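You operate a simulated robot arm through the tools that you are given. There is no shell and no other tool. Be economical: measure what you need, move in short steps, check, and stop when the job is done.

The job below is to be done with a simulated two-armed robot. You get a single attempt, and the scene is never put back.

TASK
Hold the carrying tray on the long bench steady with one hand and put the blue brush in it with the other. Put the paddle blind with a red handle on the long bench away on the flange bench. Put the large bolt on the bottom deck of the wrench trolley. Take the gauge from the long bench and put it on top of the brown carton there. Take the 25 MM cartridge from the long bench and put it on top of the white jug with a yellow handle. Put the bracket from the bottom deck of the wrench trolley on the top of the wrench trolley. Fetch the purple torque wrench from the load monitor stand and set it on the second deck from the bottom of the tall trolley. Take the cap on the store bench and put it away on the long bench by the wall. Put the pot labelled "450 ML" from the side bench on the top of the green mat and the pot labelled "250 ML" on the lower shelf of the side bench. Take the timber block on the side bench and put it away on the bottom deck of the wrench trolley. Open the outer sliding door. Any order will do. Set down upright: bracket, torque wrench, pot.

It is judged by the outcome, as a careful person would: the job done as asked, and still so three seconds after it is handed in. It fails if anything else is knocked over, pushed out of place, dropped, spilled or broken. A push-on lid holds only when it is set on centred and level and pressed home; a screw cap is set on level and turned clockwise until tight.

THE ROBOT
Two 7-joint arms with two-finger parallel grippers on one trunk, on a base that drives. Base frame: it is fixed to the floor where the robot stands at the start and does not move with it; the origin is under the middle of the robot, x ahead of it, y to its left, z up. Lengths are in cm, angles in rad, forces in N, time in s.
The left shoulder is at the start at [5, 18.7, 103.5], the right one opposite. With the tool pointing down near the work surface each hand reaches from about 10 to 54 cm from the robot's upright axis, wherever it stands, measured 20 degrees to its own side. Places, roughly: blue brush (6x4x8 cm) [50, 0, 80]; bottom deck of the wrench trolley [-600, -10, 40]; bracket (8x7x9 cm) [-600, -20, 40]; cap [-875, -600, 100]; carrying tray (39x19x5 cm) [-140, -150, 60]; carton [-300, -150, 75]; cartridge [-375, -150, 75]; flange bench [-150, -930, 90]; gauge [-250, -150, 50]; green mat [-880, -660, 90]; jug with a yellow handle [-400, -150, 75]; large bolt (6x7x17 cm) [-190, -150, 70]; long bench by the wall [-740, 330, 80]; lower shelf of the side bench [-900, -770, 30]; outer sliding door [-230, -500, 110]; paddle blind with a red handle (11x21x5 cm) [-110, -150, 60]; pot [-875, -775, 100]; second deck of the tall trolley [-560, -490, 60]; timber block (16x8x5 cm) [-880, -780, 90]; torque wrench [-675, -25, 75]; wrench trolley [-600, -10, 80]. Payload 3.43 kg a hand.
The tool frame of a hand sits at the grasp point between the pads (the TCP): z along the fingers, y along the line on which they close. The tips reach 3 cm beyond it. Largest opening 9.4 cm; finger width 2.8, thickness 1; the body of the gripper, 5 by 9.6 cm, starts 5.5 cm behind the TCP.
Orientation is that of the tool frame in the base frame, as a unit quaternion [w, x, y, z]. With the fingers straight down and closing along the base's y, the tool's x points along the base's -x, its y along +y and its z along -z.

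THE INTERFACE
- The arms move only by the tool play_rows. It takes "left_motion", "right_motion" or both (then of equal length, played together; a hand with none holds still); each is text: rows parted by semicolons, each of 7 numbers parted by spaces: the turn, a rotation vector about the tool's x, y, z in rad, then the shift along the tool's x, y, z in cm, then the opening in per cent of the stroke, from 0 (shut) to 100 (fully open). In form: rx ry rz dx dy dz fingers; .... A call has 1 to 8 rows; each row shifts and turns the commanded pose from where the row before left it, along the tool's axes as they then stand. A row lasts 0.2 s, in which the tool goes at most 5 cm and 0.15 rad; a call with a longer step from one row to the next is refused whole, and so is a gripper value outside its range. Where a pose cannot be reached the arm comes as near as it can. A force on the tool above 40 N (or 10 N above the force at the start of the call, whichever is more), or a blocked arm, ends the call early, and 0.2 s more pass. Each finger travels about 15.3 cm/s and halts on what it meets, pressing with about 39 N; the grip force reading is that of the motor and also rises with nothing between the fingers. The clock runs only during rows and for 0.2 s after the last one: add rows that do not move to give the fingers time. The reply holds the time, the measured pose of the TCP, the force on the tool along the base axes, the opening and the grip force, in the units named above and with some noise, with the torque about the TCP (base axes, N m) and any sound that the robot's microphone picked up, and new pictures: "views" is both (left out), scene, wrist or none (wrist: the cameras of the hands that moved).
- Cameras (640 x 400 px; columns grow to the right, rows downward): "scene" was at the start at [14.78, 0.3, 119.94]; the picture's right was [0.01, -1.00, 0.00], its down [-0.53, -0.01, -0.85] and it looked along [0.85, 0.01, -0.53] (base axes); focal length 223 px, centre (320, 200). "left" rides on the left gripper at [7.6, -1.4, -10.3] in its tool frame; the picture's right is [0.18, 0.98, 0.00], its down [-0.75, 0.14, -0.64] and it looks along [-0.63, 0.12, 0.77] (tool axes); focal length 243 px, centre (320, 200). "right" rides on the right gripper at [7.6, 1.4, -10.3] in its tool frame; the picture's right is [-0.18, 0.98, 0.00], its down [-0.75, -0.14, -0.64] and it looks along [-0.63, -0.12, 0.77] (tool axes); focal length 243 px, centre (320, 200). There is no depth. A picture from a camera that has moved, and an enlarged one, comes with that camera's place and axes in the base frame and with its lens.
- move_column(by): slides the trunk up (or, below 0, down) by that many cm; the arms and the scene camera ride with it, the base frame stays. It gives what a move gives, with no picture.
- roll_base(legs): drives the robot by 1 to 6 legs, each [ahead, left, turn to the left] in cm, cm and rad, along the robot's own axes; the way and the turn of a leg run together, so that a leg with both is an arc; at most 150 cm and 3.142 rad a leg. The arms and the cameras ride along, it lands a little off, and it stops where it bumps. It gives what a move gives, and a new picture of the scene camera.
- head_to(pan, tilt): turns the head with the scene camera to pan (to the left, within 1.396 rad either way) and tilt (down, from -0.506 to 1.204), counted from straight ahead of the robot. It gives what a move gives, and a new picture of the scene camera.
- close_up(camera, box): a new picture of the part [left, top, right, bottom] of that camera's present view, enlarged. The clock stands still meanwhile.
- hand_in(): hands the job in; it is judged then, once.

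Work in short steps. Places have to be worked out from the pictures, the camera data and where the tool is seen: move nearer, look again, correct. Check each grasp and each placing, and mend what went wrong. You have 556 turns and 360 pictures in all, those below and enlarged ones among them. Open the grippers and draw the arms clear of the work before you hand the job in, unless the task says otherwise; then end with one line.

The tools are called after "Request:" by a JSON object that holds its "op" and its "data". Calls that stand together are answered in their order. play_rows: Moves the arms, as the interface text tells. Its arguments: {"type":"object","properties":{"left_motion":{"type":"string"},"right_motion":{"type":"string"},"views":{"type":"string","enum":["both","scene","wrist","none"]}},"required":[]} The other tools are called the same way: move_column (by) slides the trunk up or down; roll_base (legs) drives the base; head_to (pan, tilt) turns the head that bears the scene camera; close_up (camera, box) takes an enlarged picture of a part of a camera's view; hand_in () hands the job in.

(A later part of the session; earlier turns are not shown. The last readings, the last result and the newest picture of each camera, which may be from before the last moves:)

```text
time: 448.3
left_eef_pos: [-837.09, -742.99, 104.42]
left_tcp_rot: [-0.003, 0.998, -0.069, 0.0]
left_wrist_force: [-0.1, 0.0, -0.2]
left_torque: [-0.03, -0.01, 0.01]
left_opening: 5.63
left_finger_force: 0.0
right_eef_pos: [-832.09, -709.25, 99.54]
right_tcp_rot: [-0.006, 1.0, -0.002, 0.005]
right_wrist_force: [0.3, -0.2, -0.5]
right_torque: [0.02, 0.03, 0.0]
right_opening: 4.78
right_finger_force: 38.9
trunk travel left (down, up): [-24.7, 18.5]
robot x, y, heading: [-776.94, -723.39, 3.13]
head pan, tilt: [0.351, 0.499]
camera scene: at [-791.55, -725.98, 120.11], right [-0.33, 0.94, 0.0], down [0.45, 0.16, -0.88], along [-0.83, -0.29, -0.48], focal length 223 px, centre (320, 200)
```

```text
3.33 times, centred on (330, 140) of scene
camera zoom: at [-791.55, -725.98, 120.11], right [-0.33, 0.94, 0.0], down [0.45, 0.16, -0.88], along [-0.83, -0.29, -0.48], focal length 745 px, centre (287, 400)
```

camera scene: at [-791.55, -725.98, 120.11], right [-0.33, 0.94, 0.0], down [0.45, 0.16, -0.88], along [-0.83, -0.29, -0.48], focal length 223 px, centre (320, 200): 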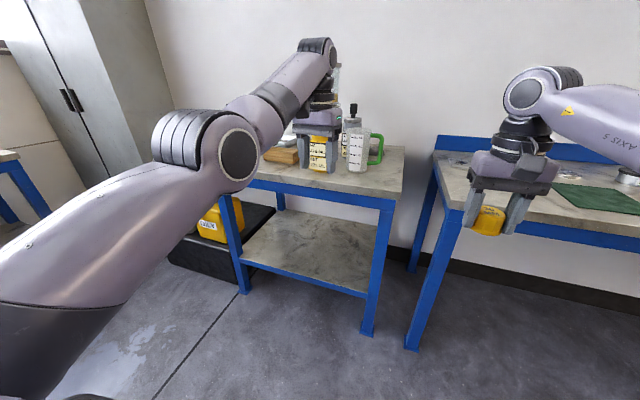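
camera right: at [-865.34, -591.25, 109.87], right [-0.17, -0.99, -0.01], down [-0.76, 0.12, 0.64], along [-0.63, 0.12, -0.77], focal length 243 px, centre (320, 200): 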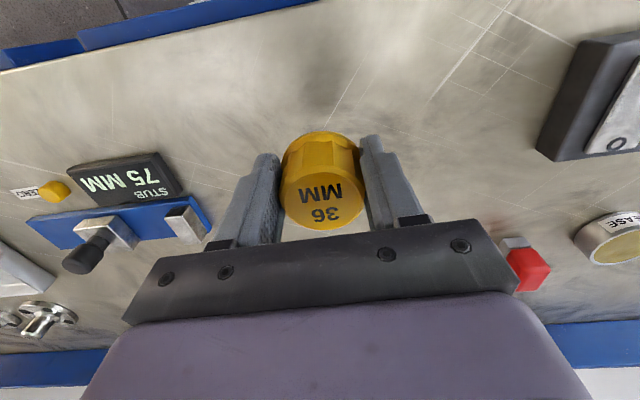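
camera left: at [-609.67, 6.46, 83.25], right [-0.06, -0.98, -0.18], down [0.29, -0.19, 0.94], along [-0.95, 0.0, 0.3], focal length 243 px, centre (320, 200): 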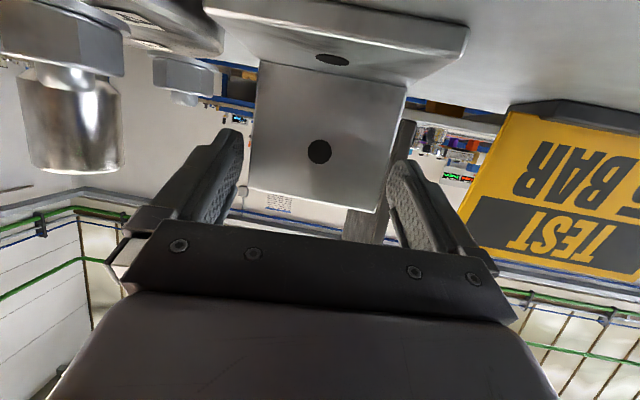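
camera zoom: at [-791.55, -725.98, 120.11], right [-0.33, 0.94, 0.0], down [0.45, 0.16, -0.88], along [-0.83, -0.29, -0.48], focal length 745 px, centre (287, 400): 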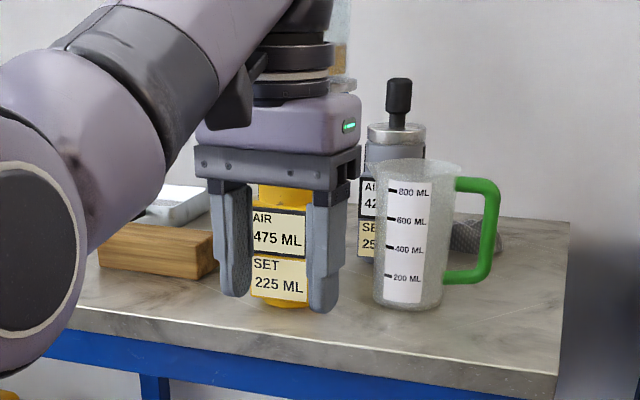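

Labels need a clear view; slide left 38 cm so the bench shows between the hands.

Request:
{"op": "roll_base", "data": {"legs": [[-10, 0, 0], [0, 38, 0]]}}

Request:
{"op": "close_up", "data": {"camera": "scene", "box": [300, 60, 560, 220]}}

```text
time: 451.4
left_eef_pos: [-827.41, -780.89, 104.39]
left_tcp_rot: [-0.003, 0.998, -0.07, 0.001]
left_wrist_force: [0.5, -0.1, -0.1]
left_torque: [0.03, 0.01, 0.01]
left_opening: 5.62
left_finger_force: 0.0
right_eef_pos: [-822.47, -747.21, 99.5]
right_tcp_rot: [-0.005, 1.0, 0.0, 0.004]
right_wrist_force: [0.1, -0.2, -0.3]
right_torque: [0.03, 0.0, 0.0]
right_opening: 4.75
right_finger_force: 38.8
trunk travel left (down, up): [-24.7, 18.5]
robot x, y, heading: [-767.28, -761.16, 3.135]
head pan, tilt: [0.351, 0.499]
camera scene: at [-781.88, -763.89, 120.11], right [-0.34, 0.94, 0.0], down [0.45, 0.16, -0.88], along [-0.83, -0.3, -0.48], focal length 223 px, centre (320, 200)
```

scene: 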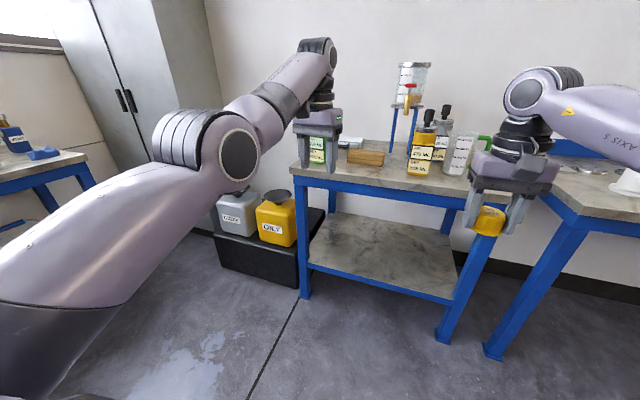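

```text
2.46 times, centred on (430, 140) of scene
camera zoom: at [-781.88, -763.89, 120.11], right [-0.34, 0.94, 0.0], down [0.45, 0.16, -0.88], along [-0.83, -0.3, -0.48], focal length 550 px, centre (49, 348)
```

zoom: 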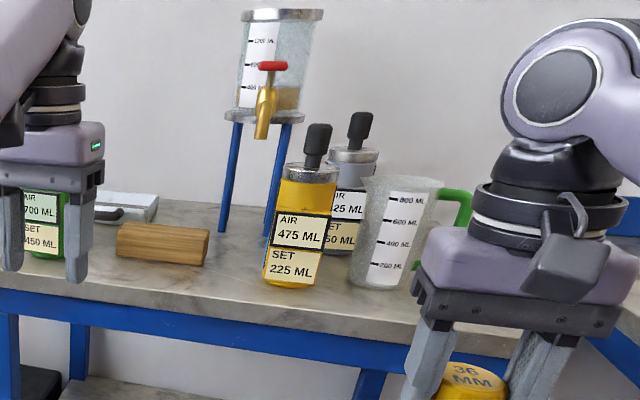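

Green pot = SET 450 ML (left), grey pot behind the yellow one = SET 250 ML. They have black knobs on top. First test that the left arm moves freely: raise it and look with its camera.

Request:
{"op": "play_rows", "data": {"left_motion": "0 0 0.1 0 2 -2 100;0 0 0 0 2 -2 100;0 0 0 0 2 -2 100;0 0 0 0 2 -2 100;0 0 0 0 0 0 100", "views": "wrist"}}

```text
time: 452.6
left_eef_pos: [-826.24, -784.81, 107.82]
left_tcp_rot: [-0.003, 0.993, -0.118, 0.001]
left_wrist_force: [0.9, 0.1, 0.5]
left_torque: [0.0, 0.03, 0.0]
left_opening: 9.43
left_finger_force: 0.1
left hand out of reach, approached as far as the arm can: row 1, 2, 3, 4
right_eef_pos: [-822.54, -747.23, 99.45]
right_tcp_rot: [-0.006, 1.0, -0.001, 0.005]
right_wrist_force: [-0.3, -0.1, 0.3]
right_torque: [0.0, -0.04, -0.01]
right_opening: 4.74
right_finger_force: 38.8
trunk travel left (down, up): [-24.7, 18.5]
robot x, y, heading: [-767.32, -761.04, 3.135]
head pan, tilt: [0.351, 0.499]
camera left: at [-818.46, -785.24, 117.94], right [-0.05, -1.0, -0.01], down [-0.77, 0.04, 0.64], along [-0.64, 0.04, -0.77], focal length 243 px, centre (320, 200)
```

left: 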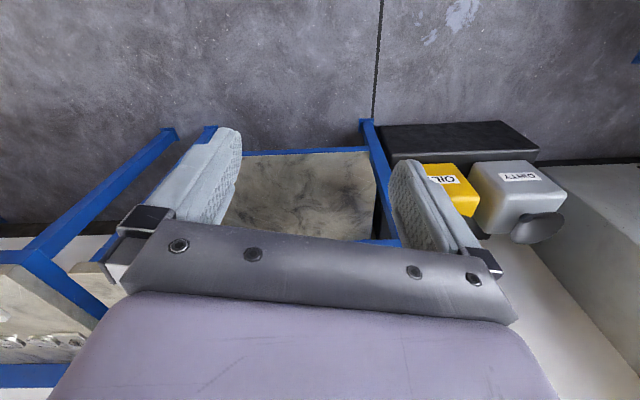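

Request:
{"op": "play_rows", "data": {"left_motion": "0 0 -0.1 1 -1 3 100;0 0 0 1 -1 3 100;0 0 0 1 -1 3 100;0 0 0 1 -1 3 100;0 0 0 0 0 0 100", "views": "none"}}

```text
time: 453.8
left_eef_pos: [-829.26, -780.87, 98.28]
left_tcp_rot: [-0.005, 0.998, -0.068, 0.002]
left_wrist_force: [0.0, 0.3, -0.4]
left_torque: [0.04, 0.03, -0.03]
left_opening: 9.4
left_finger_force: 0.1
left hand out of reach, approached as far as the arm can: row 1, 2, 3, 4
right_eef_pos: [-822.44, -747.19, 99.49]
right_tcp_rot: [-0.006, 1.0, 0.0, 0.005]
right_wrist_force: [0.3, 0.0, 0.2]
right_torque: [0.0, 0.01, 0.0]
right_opening: 4.72
right_finger_force: 39.2
trunk travel left (down, up): [-24.7, 18.5]
robot x, y, heading: [-767.42, -760.95, 3.137]
head pan, tilt: [0.351, 0.499]
```

The left arm works along a limited path only, but base and trunk can do the positioning. Raise the trunk fully, then approach the green pot.

Request:
{"op": "move_column", "data": {"by": 18}}

Request:
{"op": "roll_base", "data": {"legs": [[0, 14, 0], [22, 0, 0]]}}

Request:
{"op": "play_rows", "data": {"left_motion": "0 0 0 0 0 0 100", "views": "wrist"}}

```text
time: 455.8
left_eef_pos: [-829.2, -780.89, 116.28]
left_tcp_rot: [-0.003, 0.998, -0.069, 0.002]
left_wrist_force: [0.3, -1.0, -0.1]
left_torque: [0.01, 0.04, 0.02]
left_opening: 9.4
left_finger_force: 0.2
right_eef_pos: [-822.46, -747.34, 117.49]
right_tcp_rot: [-0.006, 1.0, -0.001, 0.003]
right_wrist_force: [0.7, 0.4, -0.7]
right_torque: [-0.01, -0.06, -0.04]
right_opening: 4.73
right_finger_force: 39.2
trunk travel left (down, up): [-42.7, 0.5]
robot x, y, heading: [-767.52, -761.22, 3.138]
head pan, tilt: [0.351, 0.499]
```

```text
time: 458.4
left_eef_pos: [-851.14, -794.88, 116.35]
left_tcp_rot: [-0.003, 0.998, -0.068, 0.002]
left_wrist_force: [0.0, -0.8, 0.6]
left_torque: [0.03, -0.01, -0.02]
left_opening: 9.41
left_finger_force: 0.1
right_eef_pos: [-844.46, -761.24, 117.6]
right_tcp_rot: [-0.006, 1.0, 0.0, 0.004]
right_wrist_force: [0.4, 0.1, -0.9]
right_torque: [0.01, -0.03, 0.01]
right_opening: 4.7
right_finger_force: 38.6
trunk travel left (down, up): [-42.7, 0.5]
robot x, y, heading: [-789.65, -775.14, 3.135]
head pan, tilt: [0.351, 0.499]
camera scene: at [-803.83, -777.82, 138.1], right [-0.34, 0.94, 0.0], down [0.45, 0.16, -0.88], along [-0.83, -0.3, -0.48], focal length 223 px, centre (320, 200)
```

scene: 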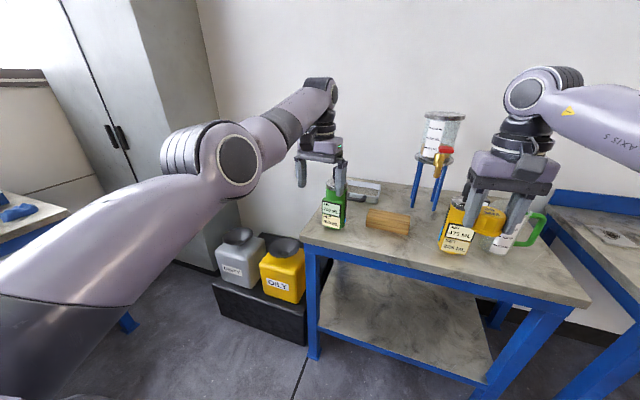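

```text
time: 458.8
left_eef_pos: [-851.01, -795.02, 116.26]
left_tcp_rot: [-0.005, 0.998, -0.068, 0.0]
left_wrist_force: [0.2, 0.3, -0.5]
left_torque: [-0.02, 0.01, 0.02]
left_opening: 9.4
left_finger_force: 0.1
right_eef_pos: [-844.29, -761.21, 117.47]
right_tcp_rot: [-0.006, 1.0, -0.001, 0.004]
right_wrist_force: [-0.1, -0.5, -0.3]
right_torque: [-0.01, 0.01, -0.02]
right_opening: 4.68
right_finger_force: 39.2
trunk travel left (down, up): [-42.7, 0.5]
robot x, y, heading: [-789.62, -775.3, 3.131]
head pan, tilt: [0.351, 0.499]
camera left: at [-843.32, -794.61, 126.52], right [0.05, -1.0, -0.01], down [-0.77, -0.04, 0.64], along [-0.64, -0.03, -0.77], focal length 243 px, centre (320, 200)
```

left: 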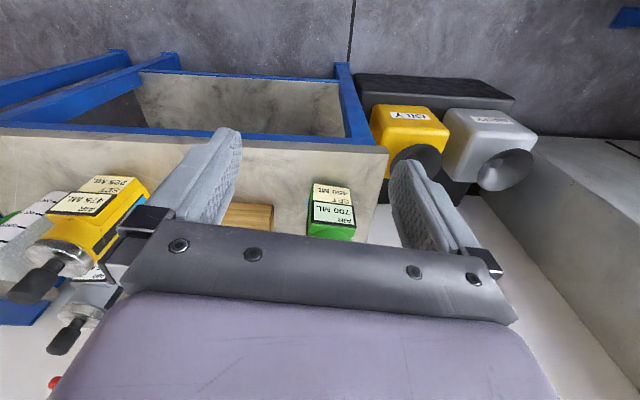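

The green pot is just beyond/below the left hand. Advance 14 cm for a better view.

Request:
{"op": "roll_base", "data": {"legs": [[6, 0, 0]]}}

Request:
{"op": "close_up", "data": {"camera": "scene", "box": [260, 120, 420, 240]}}

```text
time: 459.8
left_eef_pos: [-857.11, -795.0, 116.33]
left_tcp_rot: [-0.004, 0.998, -0.068, 0.002]
left_wrist_force: [-0.7, 0.4, 0.5]
left_torque: [-0.01, 0.01, 0.01]
left_opening: 9.41
left_finger_force: 0.0
right_eef_pos: [-850.53, -761.25, 117.48]
right_tcp_rot: [-0.006, 1.0, 0.0, 0.005]
right_wrist_force: [-0.5, -0.1, -0.5]
right_torque: [-0.02, -0.06, 0.01]
right_opening: 4.71
right_finger_force: 39.0
trunk travel left (down, up): [-42.7, 0.5]
robot x, y, heading: [-795.0, -774.89, 3.134]
head pan, tilt: [0.351, 0.499]
camera scene: at [-809.78, -777.79, 138.1], right [-0.34, 0.94, 0.0], down [0.45, 0.16, -0.88], along [-0.83, -0.3, -0.48], focal length 223 px, centre (320, 200)
```

scene: 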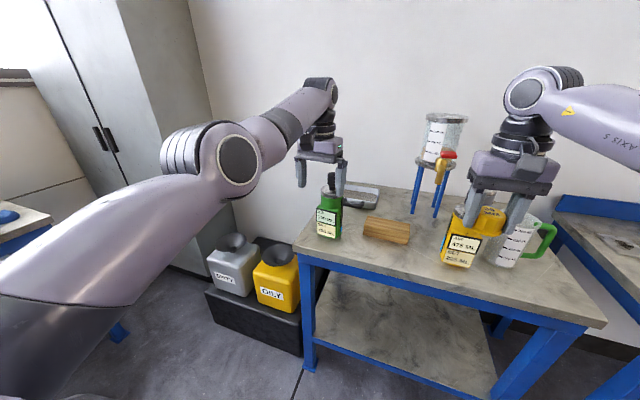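

```text
3.33 times, centred on (340, 180) of scene
camera zoom: at [-809.78, -777.79, 138.1], right [-0.34, 0.94, 0.0], down [0.45, 0.16, -0.88], along [-0.83, -0.3, -0.48], focal length 745 px, centre (253, 267)
```

zoom: 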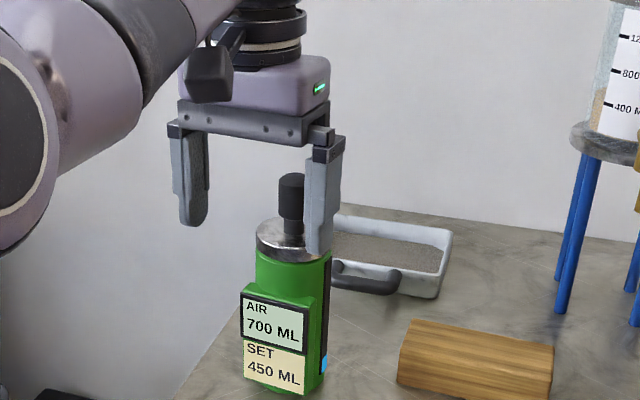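

Green pot at about (-875.7,-797.8), knob top z≈110.6. Bring the hand over the knob by base, then check.

Request:
{"op": "roll_base", "data": {"legs": [[18.3, 2.8, 0]]}}

Request:
{"op": "play_rows", "data": {"left_motion": "0 0 0 0 0 0 100", "views": "wrist"}}

```text
time: 461.3
left_eef_pos: [-875.22, -797.66, 116.35]
left_tcp_rot: [-0.004, 0.998, -0.068, 0.001]
left_wrist_force: [-0.3, 0.6, -1.1]
left_torque: [-0.01, 0.0, 0.0]
left_opening: 9.41
left_finger_force: 0.2
right_eef_pos: [-868.5, -764.02, 117.59]
right_tcp_rot: [-0.006, 1.0, 0.001, 0.004]
right_wrist_force: [-0.7, 0.4, 0.2]
right_torque: [0.02, 0.02, 0.0]
right_opening: 4.71
right_finger_force: 38.8
trunk travel left (down, up): [-42.7, 0.5]
robot x, y, heading: [-813.53, -777.77, 3.138]
head pan, tilt: [0.351, 0.499]
camera scene: at [-827.89, -780.54, 138.1], right [-0.34, 0.94, 0.0], down [0.45, 0.16, -0.88], along [-0.83, -0.3, -0.48], focal length 223 px, centre (320, 200)
```

scene: 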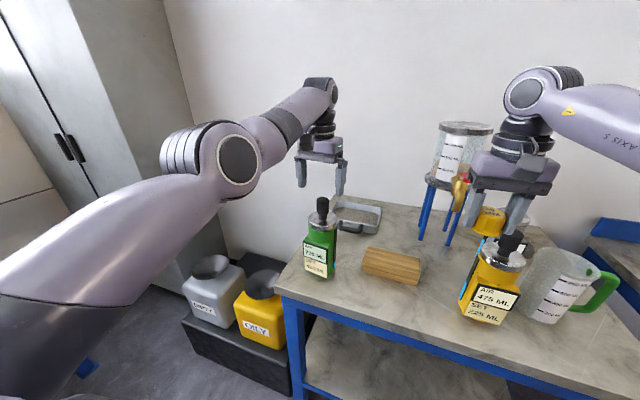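

```text
time: 461.7
left_eef_pos: [-875.14, -797.8, 116.34]
left_tcp_rot: [-0.003, 0.998, -0.067, 0.001]
left_wrist_force: [0.3, 0.0, -0.7]
left_torque: [-0.01, 0.01, -0.02]
left_opening: 9.42
left_finger_force: 0.1
right_eef_pos: [-868.57, -763.96, 117.51]
right_tcp_rot: [-0.006, 1.0, 0.0, 0.004]
right_wrist_force: [-0.9, 0.8, -1.3]
right_torque: [-0.02, 0.0, -0.01]
right_opening: 4.7
right_finger_force: 39.1
trunk travel left (down, up): [-42.7, 0.5]
robot x, y, heading: [-813.22, -777.69, 3.141]
head pan, tilt: [0.351, 0.499]
camera left: at [-867.35, -797.39, 126.54], right [0.05, -1.0, -0.01], down [-0.77, -0.04, 0.64], along [-0.64, -0.03, -0.77], focal length 243 px, centre (320, 200)
```

left: 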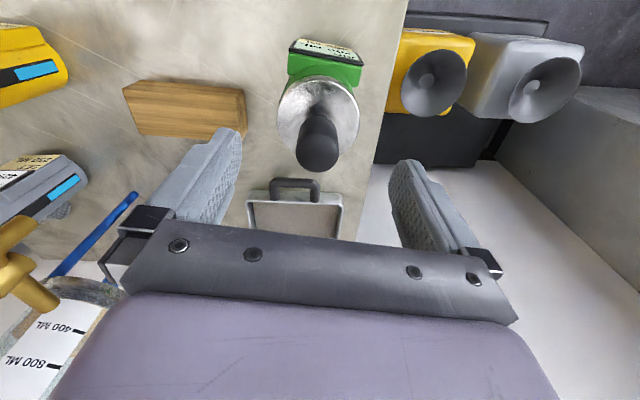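

Knob top at about (-876.6,-797.8,109). Forward 1.5 cm, then lower the trunk 10.8 cm and grip.

Request:
{"op": "roll_base", "data": {"legs": [[1.6, 0, 0]]}}

Request:
{"op": "move_column", "data": {"by": -10.5}}

Request:
{"op": "play_rows", "data": {"left_motion": "0 0 0 0 0 0 100", "views": "wrist"}}

```text
time: 462.5
left_eef_pos: [-876.78, -797.79, 116.31]
left_tcp_rot: [-0.003, 0.998, -0.066, 0.001]
left_wrist_force: [0.0, 0.0, -0.9]
left_torque: [0.04, 0.02, 0.01]
left_opening: 9.38
left_finger_force: 0.1
right_eef_pos: [-870.16, -764.07, 117.49]
right_tcp_rot: [-0.007, 1.0, 0.001, 0.003]
right_wrist_force: [0.1, 0.9, 0.0]
right_torque: [0.01, -0.01, 0.02]
right_opening: 4.69
right_finger_force: 39.6
trunk travel left (down, up): [-42.7, 0.5]
robot x, y, heading: [-814.92, -777.97, 3.139]
head pan, tilt: [0.351, 0.499]
camera scene: at [-829.46, -780.52, 138.11], right [-0.34, 0.94, 0.0], down [0.45, 0.16, -0.88], along [-0.83, -0.3, -0.48], focal length 223 px, centre (320, 200)
```

scene: 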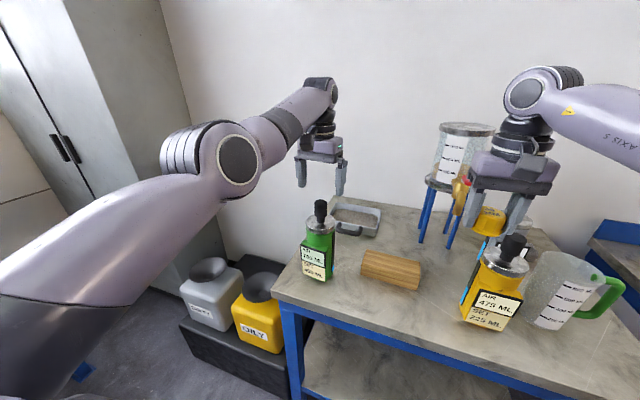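

```text
time: 463.9
left_eef_pos: [-876.64, -797.64, 105.88]
left_tcp_rot: [-0.003, 0.998, -0.067, 0.001]
left_wrist_force: [0.1, 1.0, -0.9]
left_torque: [0.0, -0.01, -0.01]
left_opening: 9.41
left_finger_force: 0.1
right_eef_pos: [-869.98, -763.96, 107.06]
right_tcp_rot: [-0.006, 1.0, 0.001, 0.003]
right_wrist_force: [0.2, -0.5, -0.4]
right_torque: [0.03, 0.03, 0.03]
right_opening: 4.69
right_finger_force: 39.4
trunk travel left (down, up): [-32.2, 11.0]
robot x, y, heading: [-815.12, -777.76, 3.142]
head pan, tilt: [0.351, 0.499]
```

```text
time: 464.3
left_eef_pos: [-876.72, -797.56, 105.78]
left_tcp_rot: [-0.004, 0.998, -0.067, 0.002]
left_wrist_force: [-0.2, 0.4, 0.0]
left_torque: [0.02, -0.02, 0.0]
left_opening: 9.4
left_finger_force: 0.1
right_eef_pos: [-870.08, -764.05, 107.06]
right_tcp_rot: [-0.006, 1.0, 0.001, 0.005]
right_wrist_force: [0.3, -0.1, 0.2]
right_torque: [0.01, 0.01, 0.02]
right_opening: 4.69
right_finger_force: 38.7
trunk travel left (down, up): [-32.2, 11.0]
robot x, y, heading: [-814.99, -777.45, 3.138]
head pan, tilt: [0.351, 0.499]
camera left: at [-868.91, -797.38, 116.06], right [0.05, -1.0, -0.01], down [-0.77, -0.04, 0.64], along [-0.64, -0.03, -0.77], focal length 243 px, centre (320, 200)
```

left: 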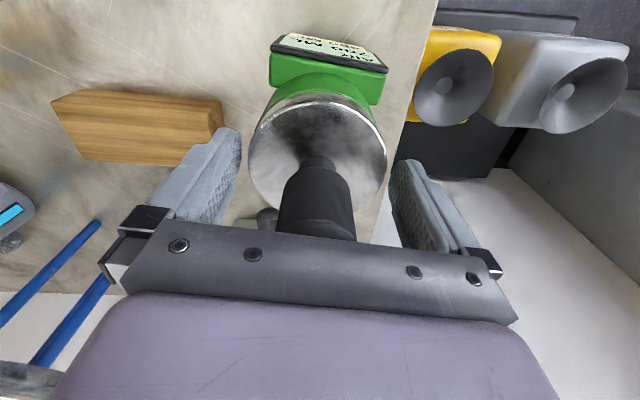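

The knob is between the fingers. Close and lift with the trunk.

Request:
{"op": "play_rows", "data": {"left_motion": "0 0 0 0 0 0 40;0 0 0 0 0 0 0;0 0 0 0 0 0 0;0 0 0 0 0 0 0", "views": "none"}}

Request:
{"op": "move_column", "data": {"by": 6}}

Request:
{"op": "play_rows", "data": {"left_motion": "0 0 0 0 0 0 0", "views": "both"}}

```text
time: 465.3
left_eef_pos: [-876.63, -797.65, 106.02]
left_tcp_rot: [-0.003, 0.998, -0.067, 0.002]
left_wrist_force: [0.1, 1.7, -0.1]
left_torque: [0.08, 0.02, -0.01]
left_opening: 7.95
left_finger_force: 39.5
right_eef_pos: [-870.03, -763.93, 107.11]
right_tcp_rot: [-0.006, 1.0, 0.002, 0.004]
right_wrist_force: [0.1, 0.7, 0.0]
right_torque: [0.01, 0.0, 0.0]
right_opening: 4.66
right_finger_force: 39.2
trunk travel left (down, up): [-32.2, 11.0]
robot x, y, heading: [-815.04, -777.36, 3.14]
head pan, tilt: [0.351, 0.499]
```

```text
time: 466.3
left_eef_pos: [-876.76, -797.74, 111.75]
left_tcp_rot: [-0.005, 0.998, -0.066, 0.002]
left_wrist_force: [-0.2, 0.0, -7.2]
left_torque: [-0.01, 0.05, 0.0]
left_opening: 7.93
left_finger_force: 38.7
right_eef_pos: [-870.13, -763.96, 113.12]
right_tcp_rot: [-0.006, 1.0, 0.001, 0.005]
right_wrist_force: [-0.3, 0.6, 1.2]
right_torque: [-0.03, -0.04, -0.01]
right_opening: 4.67
right_finger_force: 39.3
trunk travel left (down, up): [-38.2, 5.0]
robot x, y, heading: [-815.25, -777.67, 3.139]
head pan, tilt: [0.351, 0.499]
```

```text
time: 466.7
left_eef_pos: [-876.82, -797.68, 111.86]
left_tcp_rot: [-0.004, 0.998, -0.067, 0.002]
left_wrist_force: [-0.4, 0.5, -7.5]
left_torque: [0.03, 0.1, 0.01]
left_opening: 7.92
left_finger_force: 38.9
right_eef_pos: [-870.11, -764.12, 112.96]
right_tcp_rot: [-0.005, 1.0, 0.001, 0.005]
right_wrist_force: [1.1, 0.1, -0.2]
right_torque: [0.0, -0.02, 0.02]
right_opening: 4.67
right_finger_force: 39.4
trunk travel left (down, up): [-38.2, 5.0]
robot x, y, heading: [-814.98, -777.43, 3.139]
head pan, tilt: [0.351, 0.499]
camera scene: at [-829.47, -780.54, 133.6], right [-0.34, 0.94, 0.0], down [0.45, 0.16, -0.88], along [-0.83, -0.3, -0.48], focal length 223 px, centre (320, 200)
camera left: at [-868.99, -797.4, 121.98], right [0.05, -1.0, -0.01], down [-0.77, -0.04, 0.64], along [-0.64, -0.03, -0.77], focal length 243 px, centre (320, 200)
```

scene: 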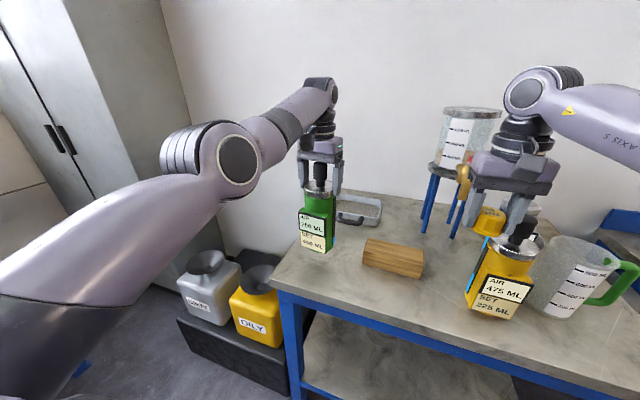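
left: 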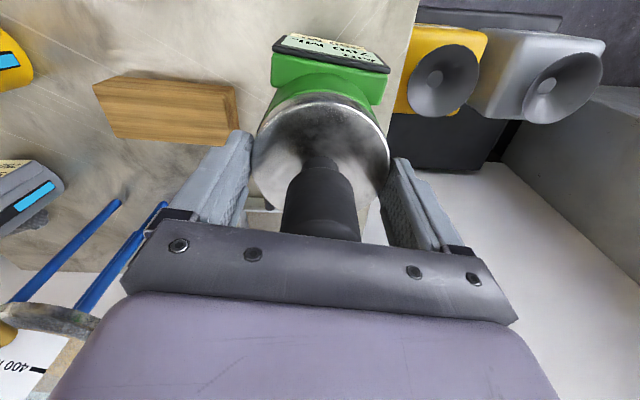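

Held by the lid rim (8 cm). Back off, slide north to the green mat.

Request:
{"op": "move_column", "data": {"by": 4.5}}

Request:
{"op": "roll_base", "data": {"legs": [[-48, 0, 0], [0, -140, 0]]}}

```text
time: 467.6
left_eef_pos: [-876.85, -797.7, 116.31]
left_tcp_rot: [-0.004, 0.998, -0.066, 0.002]
left_wrist_force: [-0.2, 0.3, -7.4]
left_torque: [0.01, 0.02, 0.01]
left_opening: 7.93
left_finger_force: 39.4
right_eef_pos: [-870.13, -764.03, 117.51]
right_tcp_rot: [-0.006, 1.0, 0.001, 0.003]
right_wrist_force: [0.5, 0.9, 0.2]
right_torque: [0.01, -0.04, 0.02]
right_opening: 4.67
right_finger_force: 38.9
trunk travel left (down, up): [-42.7, 0.5]
robot x, y, heading: [-815.18, -777.7, 3.141]
head pan, tilt: [0.351, 0.499]
```

```text
time: 477.0
left_eef_pos: [-828.45, -657.19, 116.33]
left_tcp_rot: [-0.005, 0.998, -0.067, 0.002]
left_wrist_force: [0.7, 0.6, -7.3]
left_torque: [0.03, 0.06, 0.07]
left_opening: 7.92
left_finger_force: 39.5
right_eef_pos: [-821.77, -623.46, 117.49]
right_tcp_rot: [-0.006, 1.0, 0.0, 0.004]
right_wrist_force: [0.8, 0.6, -0.9]
right_torque: [0.03, 0.01, -0.03]
right_opening: 4.64
right_finger_force: 39.0
trunk travel left (down, up): [-42.7, 0.5]
robot x, y, heading: [-766.74, -636.99, 3.136]
head pan, tilt: [0.351, 0.499]
camera scene: at [-781.16, -640.08, 138.1], right [-0.34, 0.94, 0.0], down [0.45, 0.16, -0.88], along [-0.83, -0.3, -0.48], focal length 223 px, centre (320, 200)
```

scene: 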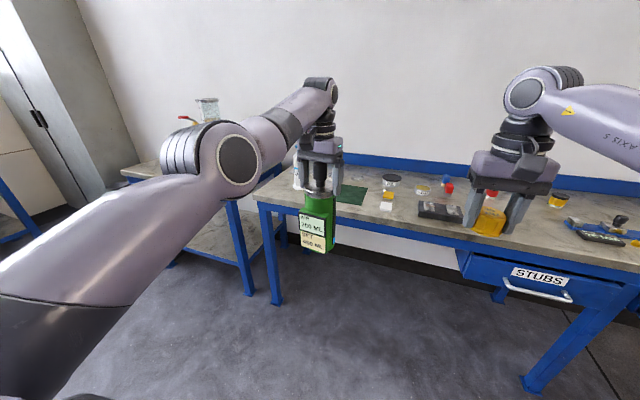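

The mat spans about x -873..-892, y -671..-651. Bring the pot over its centre.

Request:
{"op": "roll_base", "data": {"legs": [[53, 4, 0]]}}

Request:
{"op": "play_rows", "data": {"left_motion": "0 0 0 0 0 0 0", "views": "wrist"}}

```text
time: 480.1
left_eef_pos: [-881.57, -660.87, 116.27]
left_tcp_rot: [-0.004, 0.998, -0.068, 0.002]
left_wrist_force: [-0.4, 0.0, -8.2]
left_torque: [-0.03, 0.04, -0.01]
left_opening: 7.92
left_finger_force: 38.6
right_eef_pos: [-874.92, -627.22, 117.59]
right_tcp_rot: [-0.007, 1.0, -0.001, 0.005]
right_wrist_force: [0.0, 0.3, -0.4]
right_torque: [-0.04, 0.02, -0.01]
right_opening: 4.65
right_finger_force: 38.6
trunk travel left (down, up): [-42.7, 0.5]
robot x, y, heading: [-819.77, -641.04, 3.133]
head pan, tilt: [0.351, 0.499]
camera scene: at [-834.26, -643.78, 138.1], right [-0.34, 0.94, 0.0], down [0.45, 0.16, -0.88], along [-0.83, -0.3, -0.48], focal length 223 px, centre (320, 200)
```

scene: 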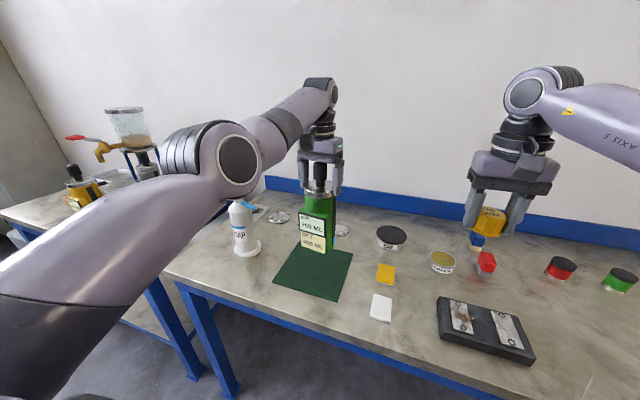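

```text
time: 480.5
left_eef_pos: [-881.55, -660.97, 116.09]
left_tcp_rot: [-0.004, 0.998, -0.069, 0.003]
left_wrist_force: [-0.6, 0.0, -6.7]
left_torque: [-0.03, 0.07, -0.02]
left_opening: 7.93
left_finger_force: 39.0
right_eef_pos: [-874.66, -627.17, 117.56]
right_tcp_rot: [-0.006, 1.0, -0.002, 0.003]
right_wrist_force: [-0.4, -0.7, -0.3]
right_torque: [-0.01, -0.01, 0.01]
right_opening: 4.66
right_finger_force: 39.3
trunk travel left (down, up): [-42.7, 0.5]
robot x, y, heading: [-819.55, -640.97, 3.132]
head pan, tilt: [0.351, 0.499]
camera left: at [-873.78, -660.52, 126.42], right [0.05, -1.0, -0.01], down [-0.77, -0.04, 0.64], along [-0.64, -0.03, -0.77], focal length 243 px, centre (320, 200)
```

left: 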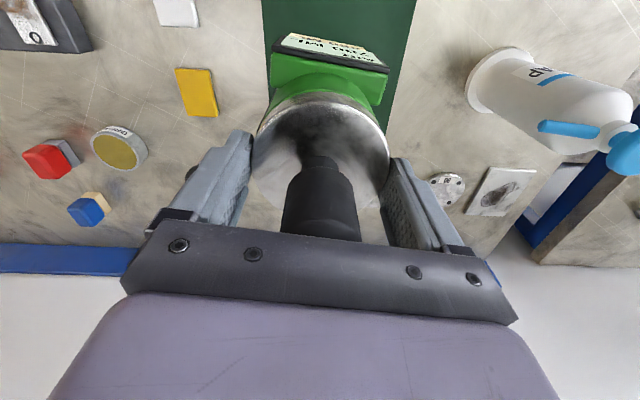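

The pot is above the mat's centre. Lower the trunk.

Request:
{"op": "move_column", "data": {"by": -9.5}}

Request:
{"op": "move_column", "data": {"by": -0.7}}

```text
time: 481.8
left_eef_pos: [-881.6, -660.75, 106.87]
left_tcp_rot: [-0.003, 0.998, -0.069, 0.002]
left_wrist_force: [0.1, 0.2, -6.9]
left_torque: [0.07, 0.04, 0.01]
left_opening: 7.9
left_finger_force: 38.7
right_eef_pos: [-874.85, -627.34, 108.05]
right_tcp_rot: [-0.006, 1.0, -0.001, 0.005]
right_wrist_force: [-0.4, 0.4, 0.4]
right_torque: [0.03, 0.01, -0.01]
right_opening: 4.65
right_finger_force: 38.9
trunk travel left (down, up): [-33.2, 10.0]
robot x, y, heading: [-819.74, -640.57, 3.135]
head pan, tilt: [0.351, 0.499]
```

```text
time: 482.3
left_eef_pos: [-881.48, -660.72, 106.37]
left_tcp_rot: [-0.003, 0.998, -0.068, 0.0]
left_wrist_force: [0.2, -0.4, 3.2]
left_torque: [-0.33, -0.36, 0.04]
left_opening: 7.91
left_finger_force: 39.2
right_eef_pos: [-874.68, -627.06, 107.41]
right_tcp_rot: [-0.007, 1.0, -0.001, 0.003]
right_wrist_force: [0.3, 0.2, -0.8]
right_torque: [0.01, 0.0, 0.0]
right_opening: 4.66
right_finger_force: 39.8
trunk travel left (down, up): [-32.5, 10.7]
robot x, y, heading: [-819.66, -640.72, 3.133]
head pan, tilt: [0.351, 0.499]
```

Contact (weight taken). Open fully and raise.

Request:
{"op": "play_rows", "data": {"left_motion": "0 0 0 0 0 0 92;0 0 0 0 0 0 100;0 0 0 0 0 0 100", "views": "none"}}

Request:
{"op": "move_column", "data": {"by": 10.2}}

Request:
{"op": "roll_base", "data": {"legs": [[-12, 0, 0]]}}

```text
time: 483.1
left_eef_pos: [-881.44, -660.95, 106.27]
left_tcp_rot: [-0.003, 0.998, -0.068, 0.001]
left_wrist_force: [0.5, -0.8, 0.1]
left_torque: [-0.02, 0.03, 0.0]
left_opening: 9.41
left_finger_force: 0.0
right_eef_pos: [-874.78, -627.19, 107.38]
right_tcp_rot: [-0.006, 1.0, -0.001, 0.003]
right_wrist_force: [0.3, -0.5, -0.4]
right_torque: [0.0, -0.01, 0.0]
right_opening: 4.65
right_finger_force: 39.1
trunk travel left (down, up): [-32.5, 10.7]
robot x, y, heading: [-819.57, -640.51, 3.134]
head pan, tilt: [0.351, 0.499]
```

```text
time: 484.5
left_eef_pos: [-881.55, -660.88, 116.32]
left_tcp_rot: [-0.004, 0.998, -0.068, 0.002]
left_wrist_force: [-0.1, -0.1, 0.2]
left_torque: [0.01, -0.03, -0.02]
left_opening: 9.43
left_finger_force: 0.1
right_eef_pos: [-874.87, -627.22, 117.5]
right_tcp_rot: [-0.006, 1.0, -0.001, 0.004]
right_wrist_force: [-0.3, -1.4, 0.2]
right_torque: [0.02, 0.01, -0.01]
right_opening: 4.62
right_finger_force: 39.2
trunk travel left (down, up): [-42.7, 0.5]
robot x, y, heading: [-819.59, -640.68, 3.134]
head pan, tilt: [0.351, 0.499]
```

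```text
time: 485.7
left_eef_pos: [-869.43, -661.0, 116.42]
left_tcp_rot: [-0.003, 0.998, -0.068, 0.001]
left_wrist_force: [-0.1, -0.1, -0.7]
left_torque: [0.04, 0.04, 0.0]
left_opening: 9.39
left_finger_force: 0.2
right_eef_pos: [-862.83, -627.37, 117.54]
right_tcp_rot: [-0.006, 1.0, 0.0, 0.004]
right_wrist_force: [0.8, 0.1, -0.2]
right_torque: [-0.04, 0.0, 0.01]
right_opening: 4.62
right_finger_force: 39.4
trunk travel left (down, up): [-42.7, 0.5]
robot x, y, heading: [-807.99, -640.72, 3.134]
head pan, tilt: [0.351, 0.499]
camera scene: at [-822.11, -643.84, 138.13], right [-0.34, 0.94, 0.0], down [0.45, 0.16, -0.88], along [-0.83, -0.3, -0.48], focal length 223 px, centre (320, 200)
```

scene: 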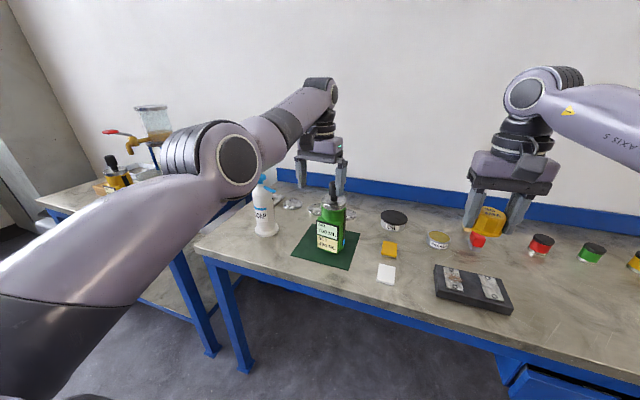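

The 450 ML pot stands on the green mat. Now pitch the left hand forward 0.6 for reach, and go back to the side bench for the grey 250 ML pot.

Request:
{"op": "roll_base", "data": {"legs": [[-35, 0, 0], [0, 85, 0]]}}

Request:
{"op": "play_rows", "data": {"left_motion": "0 -0.15 0 0 0 0 100;0 -0.15 0 0 0 0 100;0 -0.15 0 0 0 0 100;0 -0.15 0 0 0 0 100", "views": "none"}}

Request:
{"op": "close_up", "data": {"camera": "scene", "box": [240, 90, 440, 240]}}

```text
time: 492.2
left_eef_pos: [-834.27, -747.39, 116.35]
left_tcp_rot: [-0.004, 0.998, -0.066, 0.001]
left_wrist_force: [-0.4, 0.0, -0.1]
left_torque: [-0.02, 0.0, -0.01]
left_opening: 9.39
left_finger_force: 0.1
right_eef_pos: [-827.75, -713.72, 117.59]
right_tcp_rot: [-0.006, 1.0, 0.002, 0.004]
right_wrist_force: [-0.7, 0.1, -0.4]
right_torque: [-0.01, 0.01, 0.0]
right_opening: 4.65
right_finger_force: 39.6
trunk travel left (down, up): [-42.7, 0.5]
robot x, y, heading: [-772.47, -727.11, 3.144]
head pan, tilt: [0.351, 0.499]
camera scene: at [-787.03, -730.07, 138.11], right [-0.34, 0.94, 0.0], down [0.45, 0.16, -0.88], along [-0.82, -0.3, -0.48], focal length 223 px, centre (320, 200)
```

scene: 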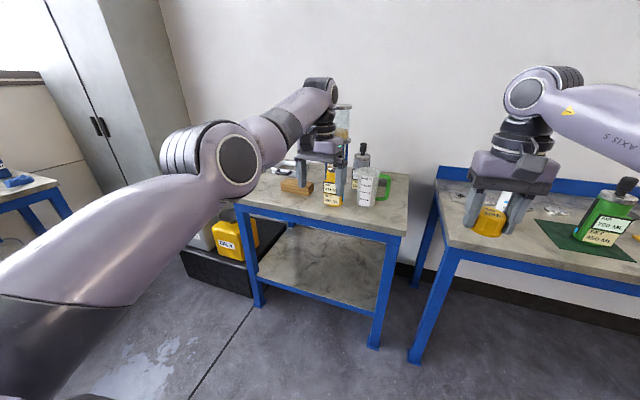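

```text
time: 493.2
left_eef_pos: [-845.02, -746.67, 119.13]
left_tcp_rot: [-0.023, 0.954, -0.061, -0.293]
left_wrist_force: [0.5, 0.0, -0.4]
left_torque: [-0.03, -0.01, 0.04]
left_opening: 9.41
left_finger_force: 0.0
left hand out of reach, approached as far as the arm can: row 1, 2, 3, 4
right_eef_pos: [-827.71, -713.64, 117.62]
right_tcp_rot: [-0.006, 1.0, 0.003, 0.004]
right_wrist_force: [-0.8, 0.0, -0.7]
right_torque: [-0.01, 0.0, 0.0]
right_opening: 4.66
right_finger_force: 39.0
trunk travel left (down, up): [-42.7, 0.5]
robot x, y, heading: [-772.47, -727.25, 3.14]
head pan, tilt: [0.351, 0.499]
```

```text
2.67 times, centred on (340, 165) of scene
camera zoom: at [-787.05, -730.05, 138.11], right [-0.34, 0.94, 0.0], down [0.45, 0.16, -0.88], along [-0.82, -0.3, -0.48], focal length 596 px, centre (267, 293)
```

zoom: 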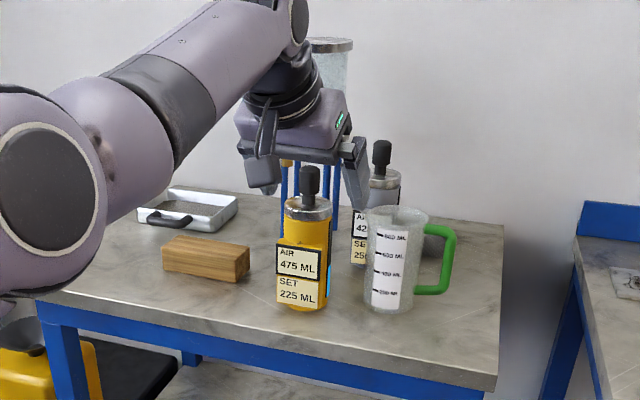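

Grey pot's knob is at about (-894,-747). Advance so the pitched hand is over it.

Request:
{"op": "roll_base", "data": {"legs": [[47, 0.6, 0]]}}

Request:
{"op": "play_rows", "data": {"left_motion": "0 0 0 0 0 0 100", "views": "wrist"}}

```text
time: 496.0
left_eef_pos: [-892.43, -747.31, 119.13]
left_tcp_rot: [-0.022, 0.954, -0.06, -0.292]
left_wrist_force: [-0.1, -0.8, -1.4]
left_torque: [0.0, -0.01, 0.01]
left_opening: 9.41
left_finger_force: 0.2
right_eef_pos: [-875.09, -714.45, 117.62]
right_tcp_rot: [-0.006, 1.0, 0.003, 0.004]
right_wrist_force: [0.1, 0.1, -0.2]
right_torque: [-0.01, 0.01, -0.01]
right_opening: 4.63
right_finger_force: 38.9
trunk travel left (down, up): [-42.7, 0.5]
robot x, y, heading: [-820.31, -727.73, -3.144]
head pan, tilt: [0.351, 0.499]
camera scene: at [-834.39, -730.68, 138.11], right [-0.34, 0.94, 0.0], down [0.45, 0.17, -0.88], along [-0.82, -0.3, -0.48], focal length 223 px, centre (320, 200)
```

scene: 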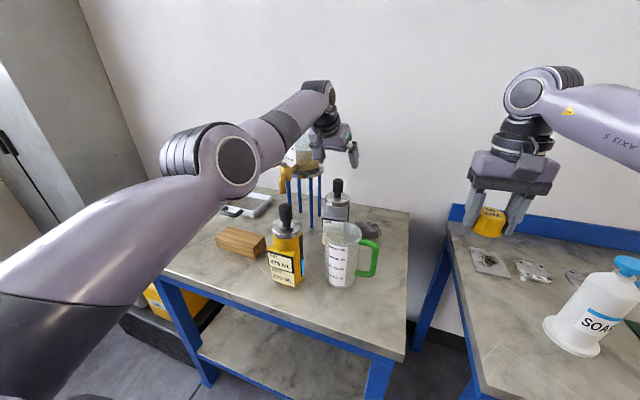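

```text
time: 496.4
left_eef_pos: [-892.27, -747.15, 119.15]
left_tcp_rot: [-0.022, 0.954, -0.06, -0.293]
left_wrist_force: [-0.3, -1.2, -0.2]
left_torque: [-0.02, 0.0, 0.01]
left_opening: 9.39
left_finger_force: 0.1
right_eef_pos: [-875.1, -714.37, 117.61]
right_tcp_rot: [-0.006, 1.0, 0.003, 0.004]
right_wrist_force: [0.2, -0.6, 0.0]
right_torque: [-0.01, 0.04, 0.02]
right_opening: 4.65
right_finger_force: 39.1
trunk travel left (down, up): [-42.7, 0.5]
robot x, y, heading: [-819.7, -727.91, -3.136]
head pan, tilt: [0.351, 0.499]
camera left: at [-880.13, -747.49, 123.2], right [0.02, -0.99, -0.11], down [-0.28, -0.11, 0.95], along [-0.96, 0.01, -0.28], focal length 243 px, centre (320, 200)
```

left: 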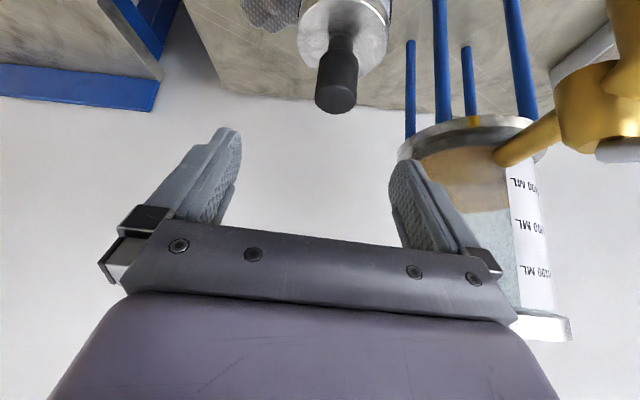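

Knob at (-896.5,-747.6). Forward 3 cm, then lower the trunk 13.8 cm.

Request:
{"op": "roll_base", "data": {"legs": [[3.2, 0.3, 0]]}}

Request:
{"op": "move_column", "data": {"by": -11}}

Request:
{"op": "play_rows", "data": {"left_motion": "0 0 0 0 0 0 100", "views": "wrist"}}

```text
time: 497.2
left_eef_pos: [-895.42, -747.54, 119.03]
left_tcp_rot: [-0.023, 0.955, -0.061, -0.291]
left_wrist_force: [-0.9, 0.4, -0.4]
left_torque: [0.04, -0.02, -0.02]
left_opening: 9.41
left_finger_force: 0.0
right_eef_pos: [-878.29, -714.7, 117.52]
right_tcp_rot: [-0.006, 1.0, 0.004, 0.005]
right_wrist_force: [-1.2, 0.0, -0.8]
right_torque: [0.0, -0.01, 0.01]
right_opening: 4.64
right_finger_force: 39.1
trunk travel left (down, up): [-42.7, 0.5]
robot x, y, heading: [-823.15, -728.18, -3.141]
head pan, tilt: [0.351, 0.499]
camera scene: at [-837.62, -730.99, 138.1], right [-0.34, 0.94, 0.0], down [0.45, 0.17, -0.88], along [-0.82, -0.3, -0.48], focal length 223 px, centre (320, 200)
```

scene: 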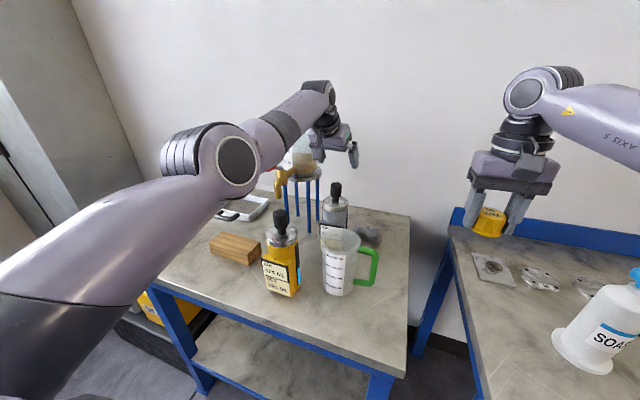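

```text
time: 498.7
left_eef_pos: [-895.43, -747.67, 108.12]
left_tcp_rot: [-0.022, 0.954, -0.061, -0.293]
left_wrist_force: [0.2, -0.3, 0.0]
left_torque: [-0.02, -0.01, 0.01]
left_opening: 9.42
left_finger_force: 0.0
right_eef_pos: [-878.16, -714.77, 106.56]
right_tcp_rot: [-0.006, 1.0, 0.004, 0.003]
right_wrist_force: [0.5, 0.4, 0.0]
right_torque: [0.01, -0.02, 0.03]
right_opening: 4.64
right_finger_force: 39.4
trunk travel left (down, up): [-31.7, 11.5]
robot x, y, heading: [-823.09, -728.1, -3.136]
head pan, tilt: [0.351, 0.499]
```

```text
time: 499.1
left_eef_pos: [-895.44, -747.74, 108.03]
left_tcp_rot: [-0.023, 0.954, -0.061, -0.293]
left_wrist_force: [0.2, 0.4, 0.1]
left_torque: [0.0, 0.02, -0.03]
left_opening: 9.43
left_finger_force: 0.0
right_eef_pos: [-878.16, -714.74, 106.63]
right_tcp_rot: [-0.007, 1.0, 0.003, 0.004]
right_wrist_force: [0.0, 0.2, 0.0]
right_torque: [0.03, -0.01, -0.03]
right_opening: 4.64
right_finger_force: 39.5
trunk travel left (down, up): [-31.7, 11.5]
robot x, y, heading: [-823.23, -727.81, -3.138]
head pan, tilt: [0.351, 0.499]
camera left: at [-883.28, -747.79, 112.22], right [0.02, -0.99, -0.11], down [-0.28, -0.11, 0.95], along [-0.96, 0.01, -0.28], focal length 243 px, centre (320, 200)
```

left: 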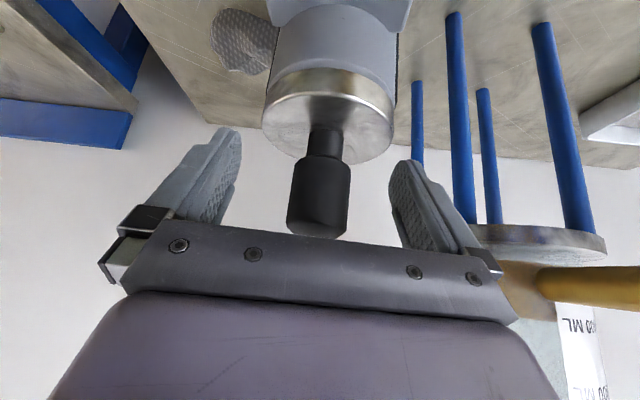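

The lid will come between the pads 3 cm lower. Lower, close, lift.

Request:
{"op": "move_column", "data": {"by": -3.2}}

Request:
{"op": "play_rows", "data": {"left_motion": "0 0 0 0 0 0 70;0 0 0 0 0 0 0;0 0 0 0 0 0 0", "views": "wrist"}}

```text
time: 499.8
left_eef_pos: [-895.42, -747.6, 104.81]
left_tcp_rot: [-0.022, 0.954, -0.06, -0.292]
left_wrist_force: [-0.1, -0.4, -0.3]
left_torque: [-0.04, -0.02, -0.02]
left_opening: 9.39
left_finger_force: 0.1
right_eef_pos: [-878.25, -714.67, 103.36]
right_tcp_rot: [-0.006, 1.0, 0.003, 0.004]
right_wrist_force: [-0.2, 0.7, -0.2]
right_torque: [-0.02, -0.03, 0.01]
right_opening: 4.64
right_finger_force: 38.6
trunk travel left (down, up): [-28.5, 14.7]
robot x, y, heading: [-823.04, -728.34, -3.141]
head pan, tilt: [0.351, 0.499]
```

```text
time: 500.6
left_eef_pos: [-895.46, -747.69, 105.1]
left_tcp_rot: [-0.023, 0.954, -0.061, -0.293]
left_wrist_force: [-0.5, -3.7, 0.3]
left_torque: [-0.27, -0.01, 0.02]
left_opening: 7.85
left_finger_force: 39.6
right_eef_pos: [-878.22, -714.81, 103.25]
right_tcp_rot: [-0.007, 1.0, 0.003, 0.004]
right_wrist_force: [-0.4, 0.2, -0.1]
right_torque: [0.03, 0.04, -0.02]
right_opening: 4.66
right_finger_force: 38.9
trunk travel left (down, up): [-28.5, 14.7]
robot x, y, heading: [-823.07, -727.97, -3.14]
head pan, tilt: [0.351, 0.499]
camera left: at [-883.28, -747.86, 109.02], right [0.03, -0.99, -0.11], down [-0.28, -0.11, 0.95], along [-0.96, 0.01, -0.28], focal length 243 px, centre (320, 200)
```

left: 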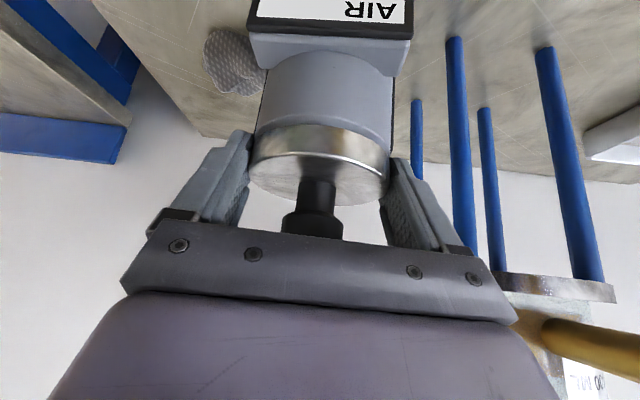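

Gripped on the lid. Lift 14 cm, slide right behind the jug to clear it, then check.

Request:
{"op": "move_column", "data": {"by": 14.3}}

Request:
{"op": "roll_base", "data": {"legs": [[0, -33, 0]]}}

```text
time: 502.3
left_eef_pos: [-895.4, -747.65, 119.1]
left_tcp_rot: [-0.023, 0.954, -0.06, -0.292]
left_wrist_force: [-0.1, 0.0, -7.0]
left_torque: [-0.01, -0.03, 0.0]
left_opening: 7.8
left_finger_force: 39.1
right_eef_pos: [-878.31, -714.82, 117.59]
right_tcp_rot: [-0.008, 1.0, 0.003, 0.005]
right_wrist_force: [-0.2, -0.3, -0.2]
right_torque: [0.03, 0.01, -0.01]
right_opening: 4.65
right_finger_force: 38.9
trunk travel left (down, up): [-42.8, 0.4]
robot x, y, heading: [-823.45, -727.83, -3.143]
head pan, tilt: [0.351, 0.499]
```

```text
time: 504.5
left_eef_pos: [-895.6, -714.45, 119.1]
left_tcp_rot: [-0.022, 0.954, -0.061, -0.292]
left_wrist_force: [0.0, 0.5, -7.5]
left_torque: [0.01, -0.06, 0.03]
left_opening: 7.86
left_finger_force: 39.1
right_eef_pos: [-878.18, -681.57, 117.64]
right_tcp_rot: [-0.005, 1.0, 0.003, 0.005]
right_wrist_force: [-0.5, -0.5, 0.3]
right_torque: [-0.06, -0.05, 0.03]
right_opening: 4.61
right_finger_force: 38.5
trunk travel left (down, up): [-42.8, 0.4]
robot x, y, heading: [-823.15, -695.04, 3.146]
head pan, tilt: [0.351, 0.499]
camera scene: at [-837.61, -697.89, 138.2], right [-0.34, 0.94, 0.0], down [0.45, 0.16, -0.88], along [-0.82, -0.3, -0.48], focal length 223 px, centre (320, 200)
```

scene: 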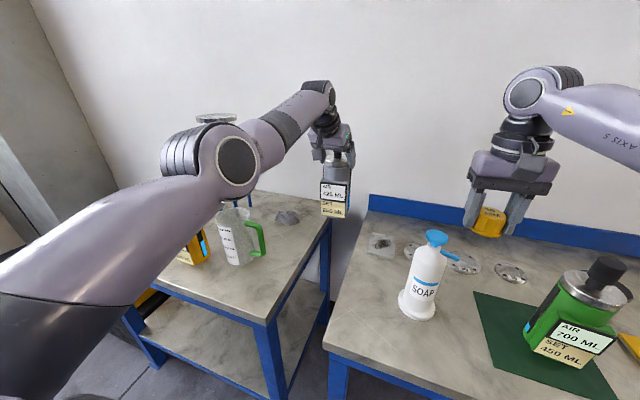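

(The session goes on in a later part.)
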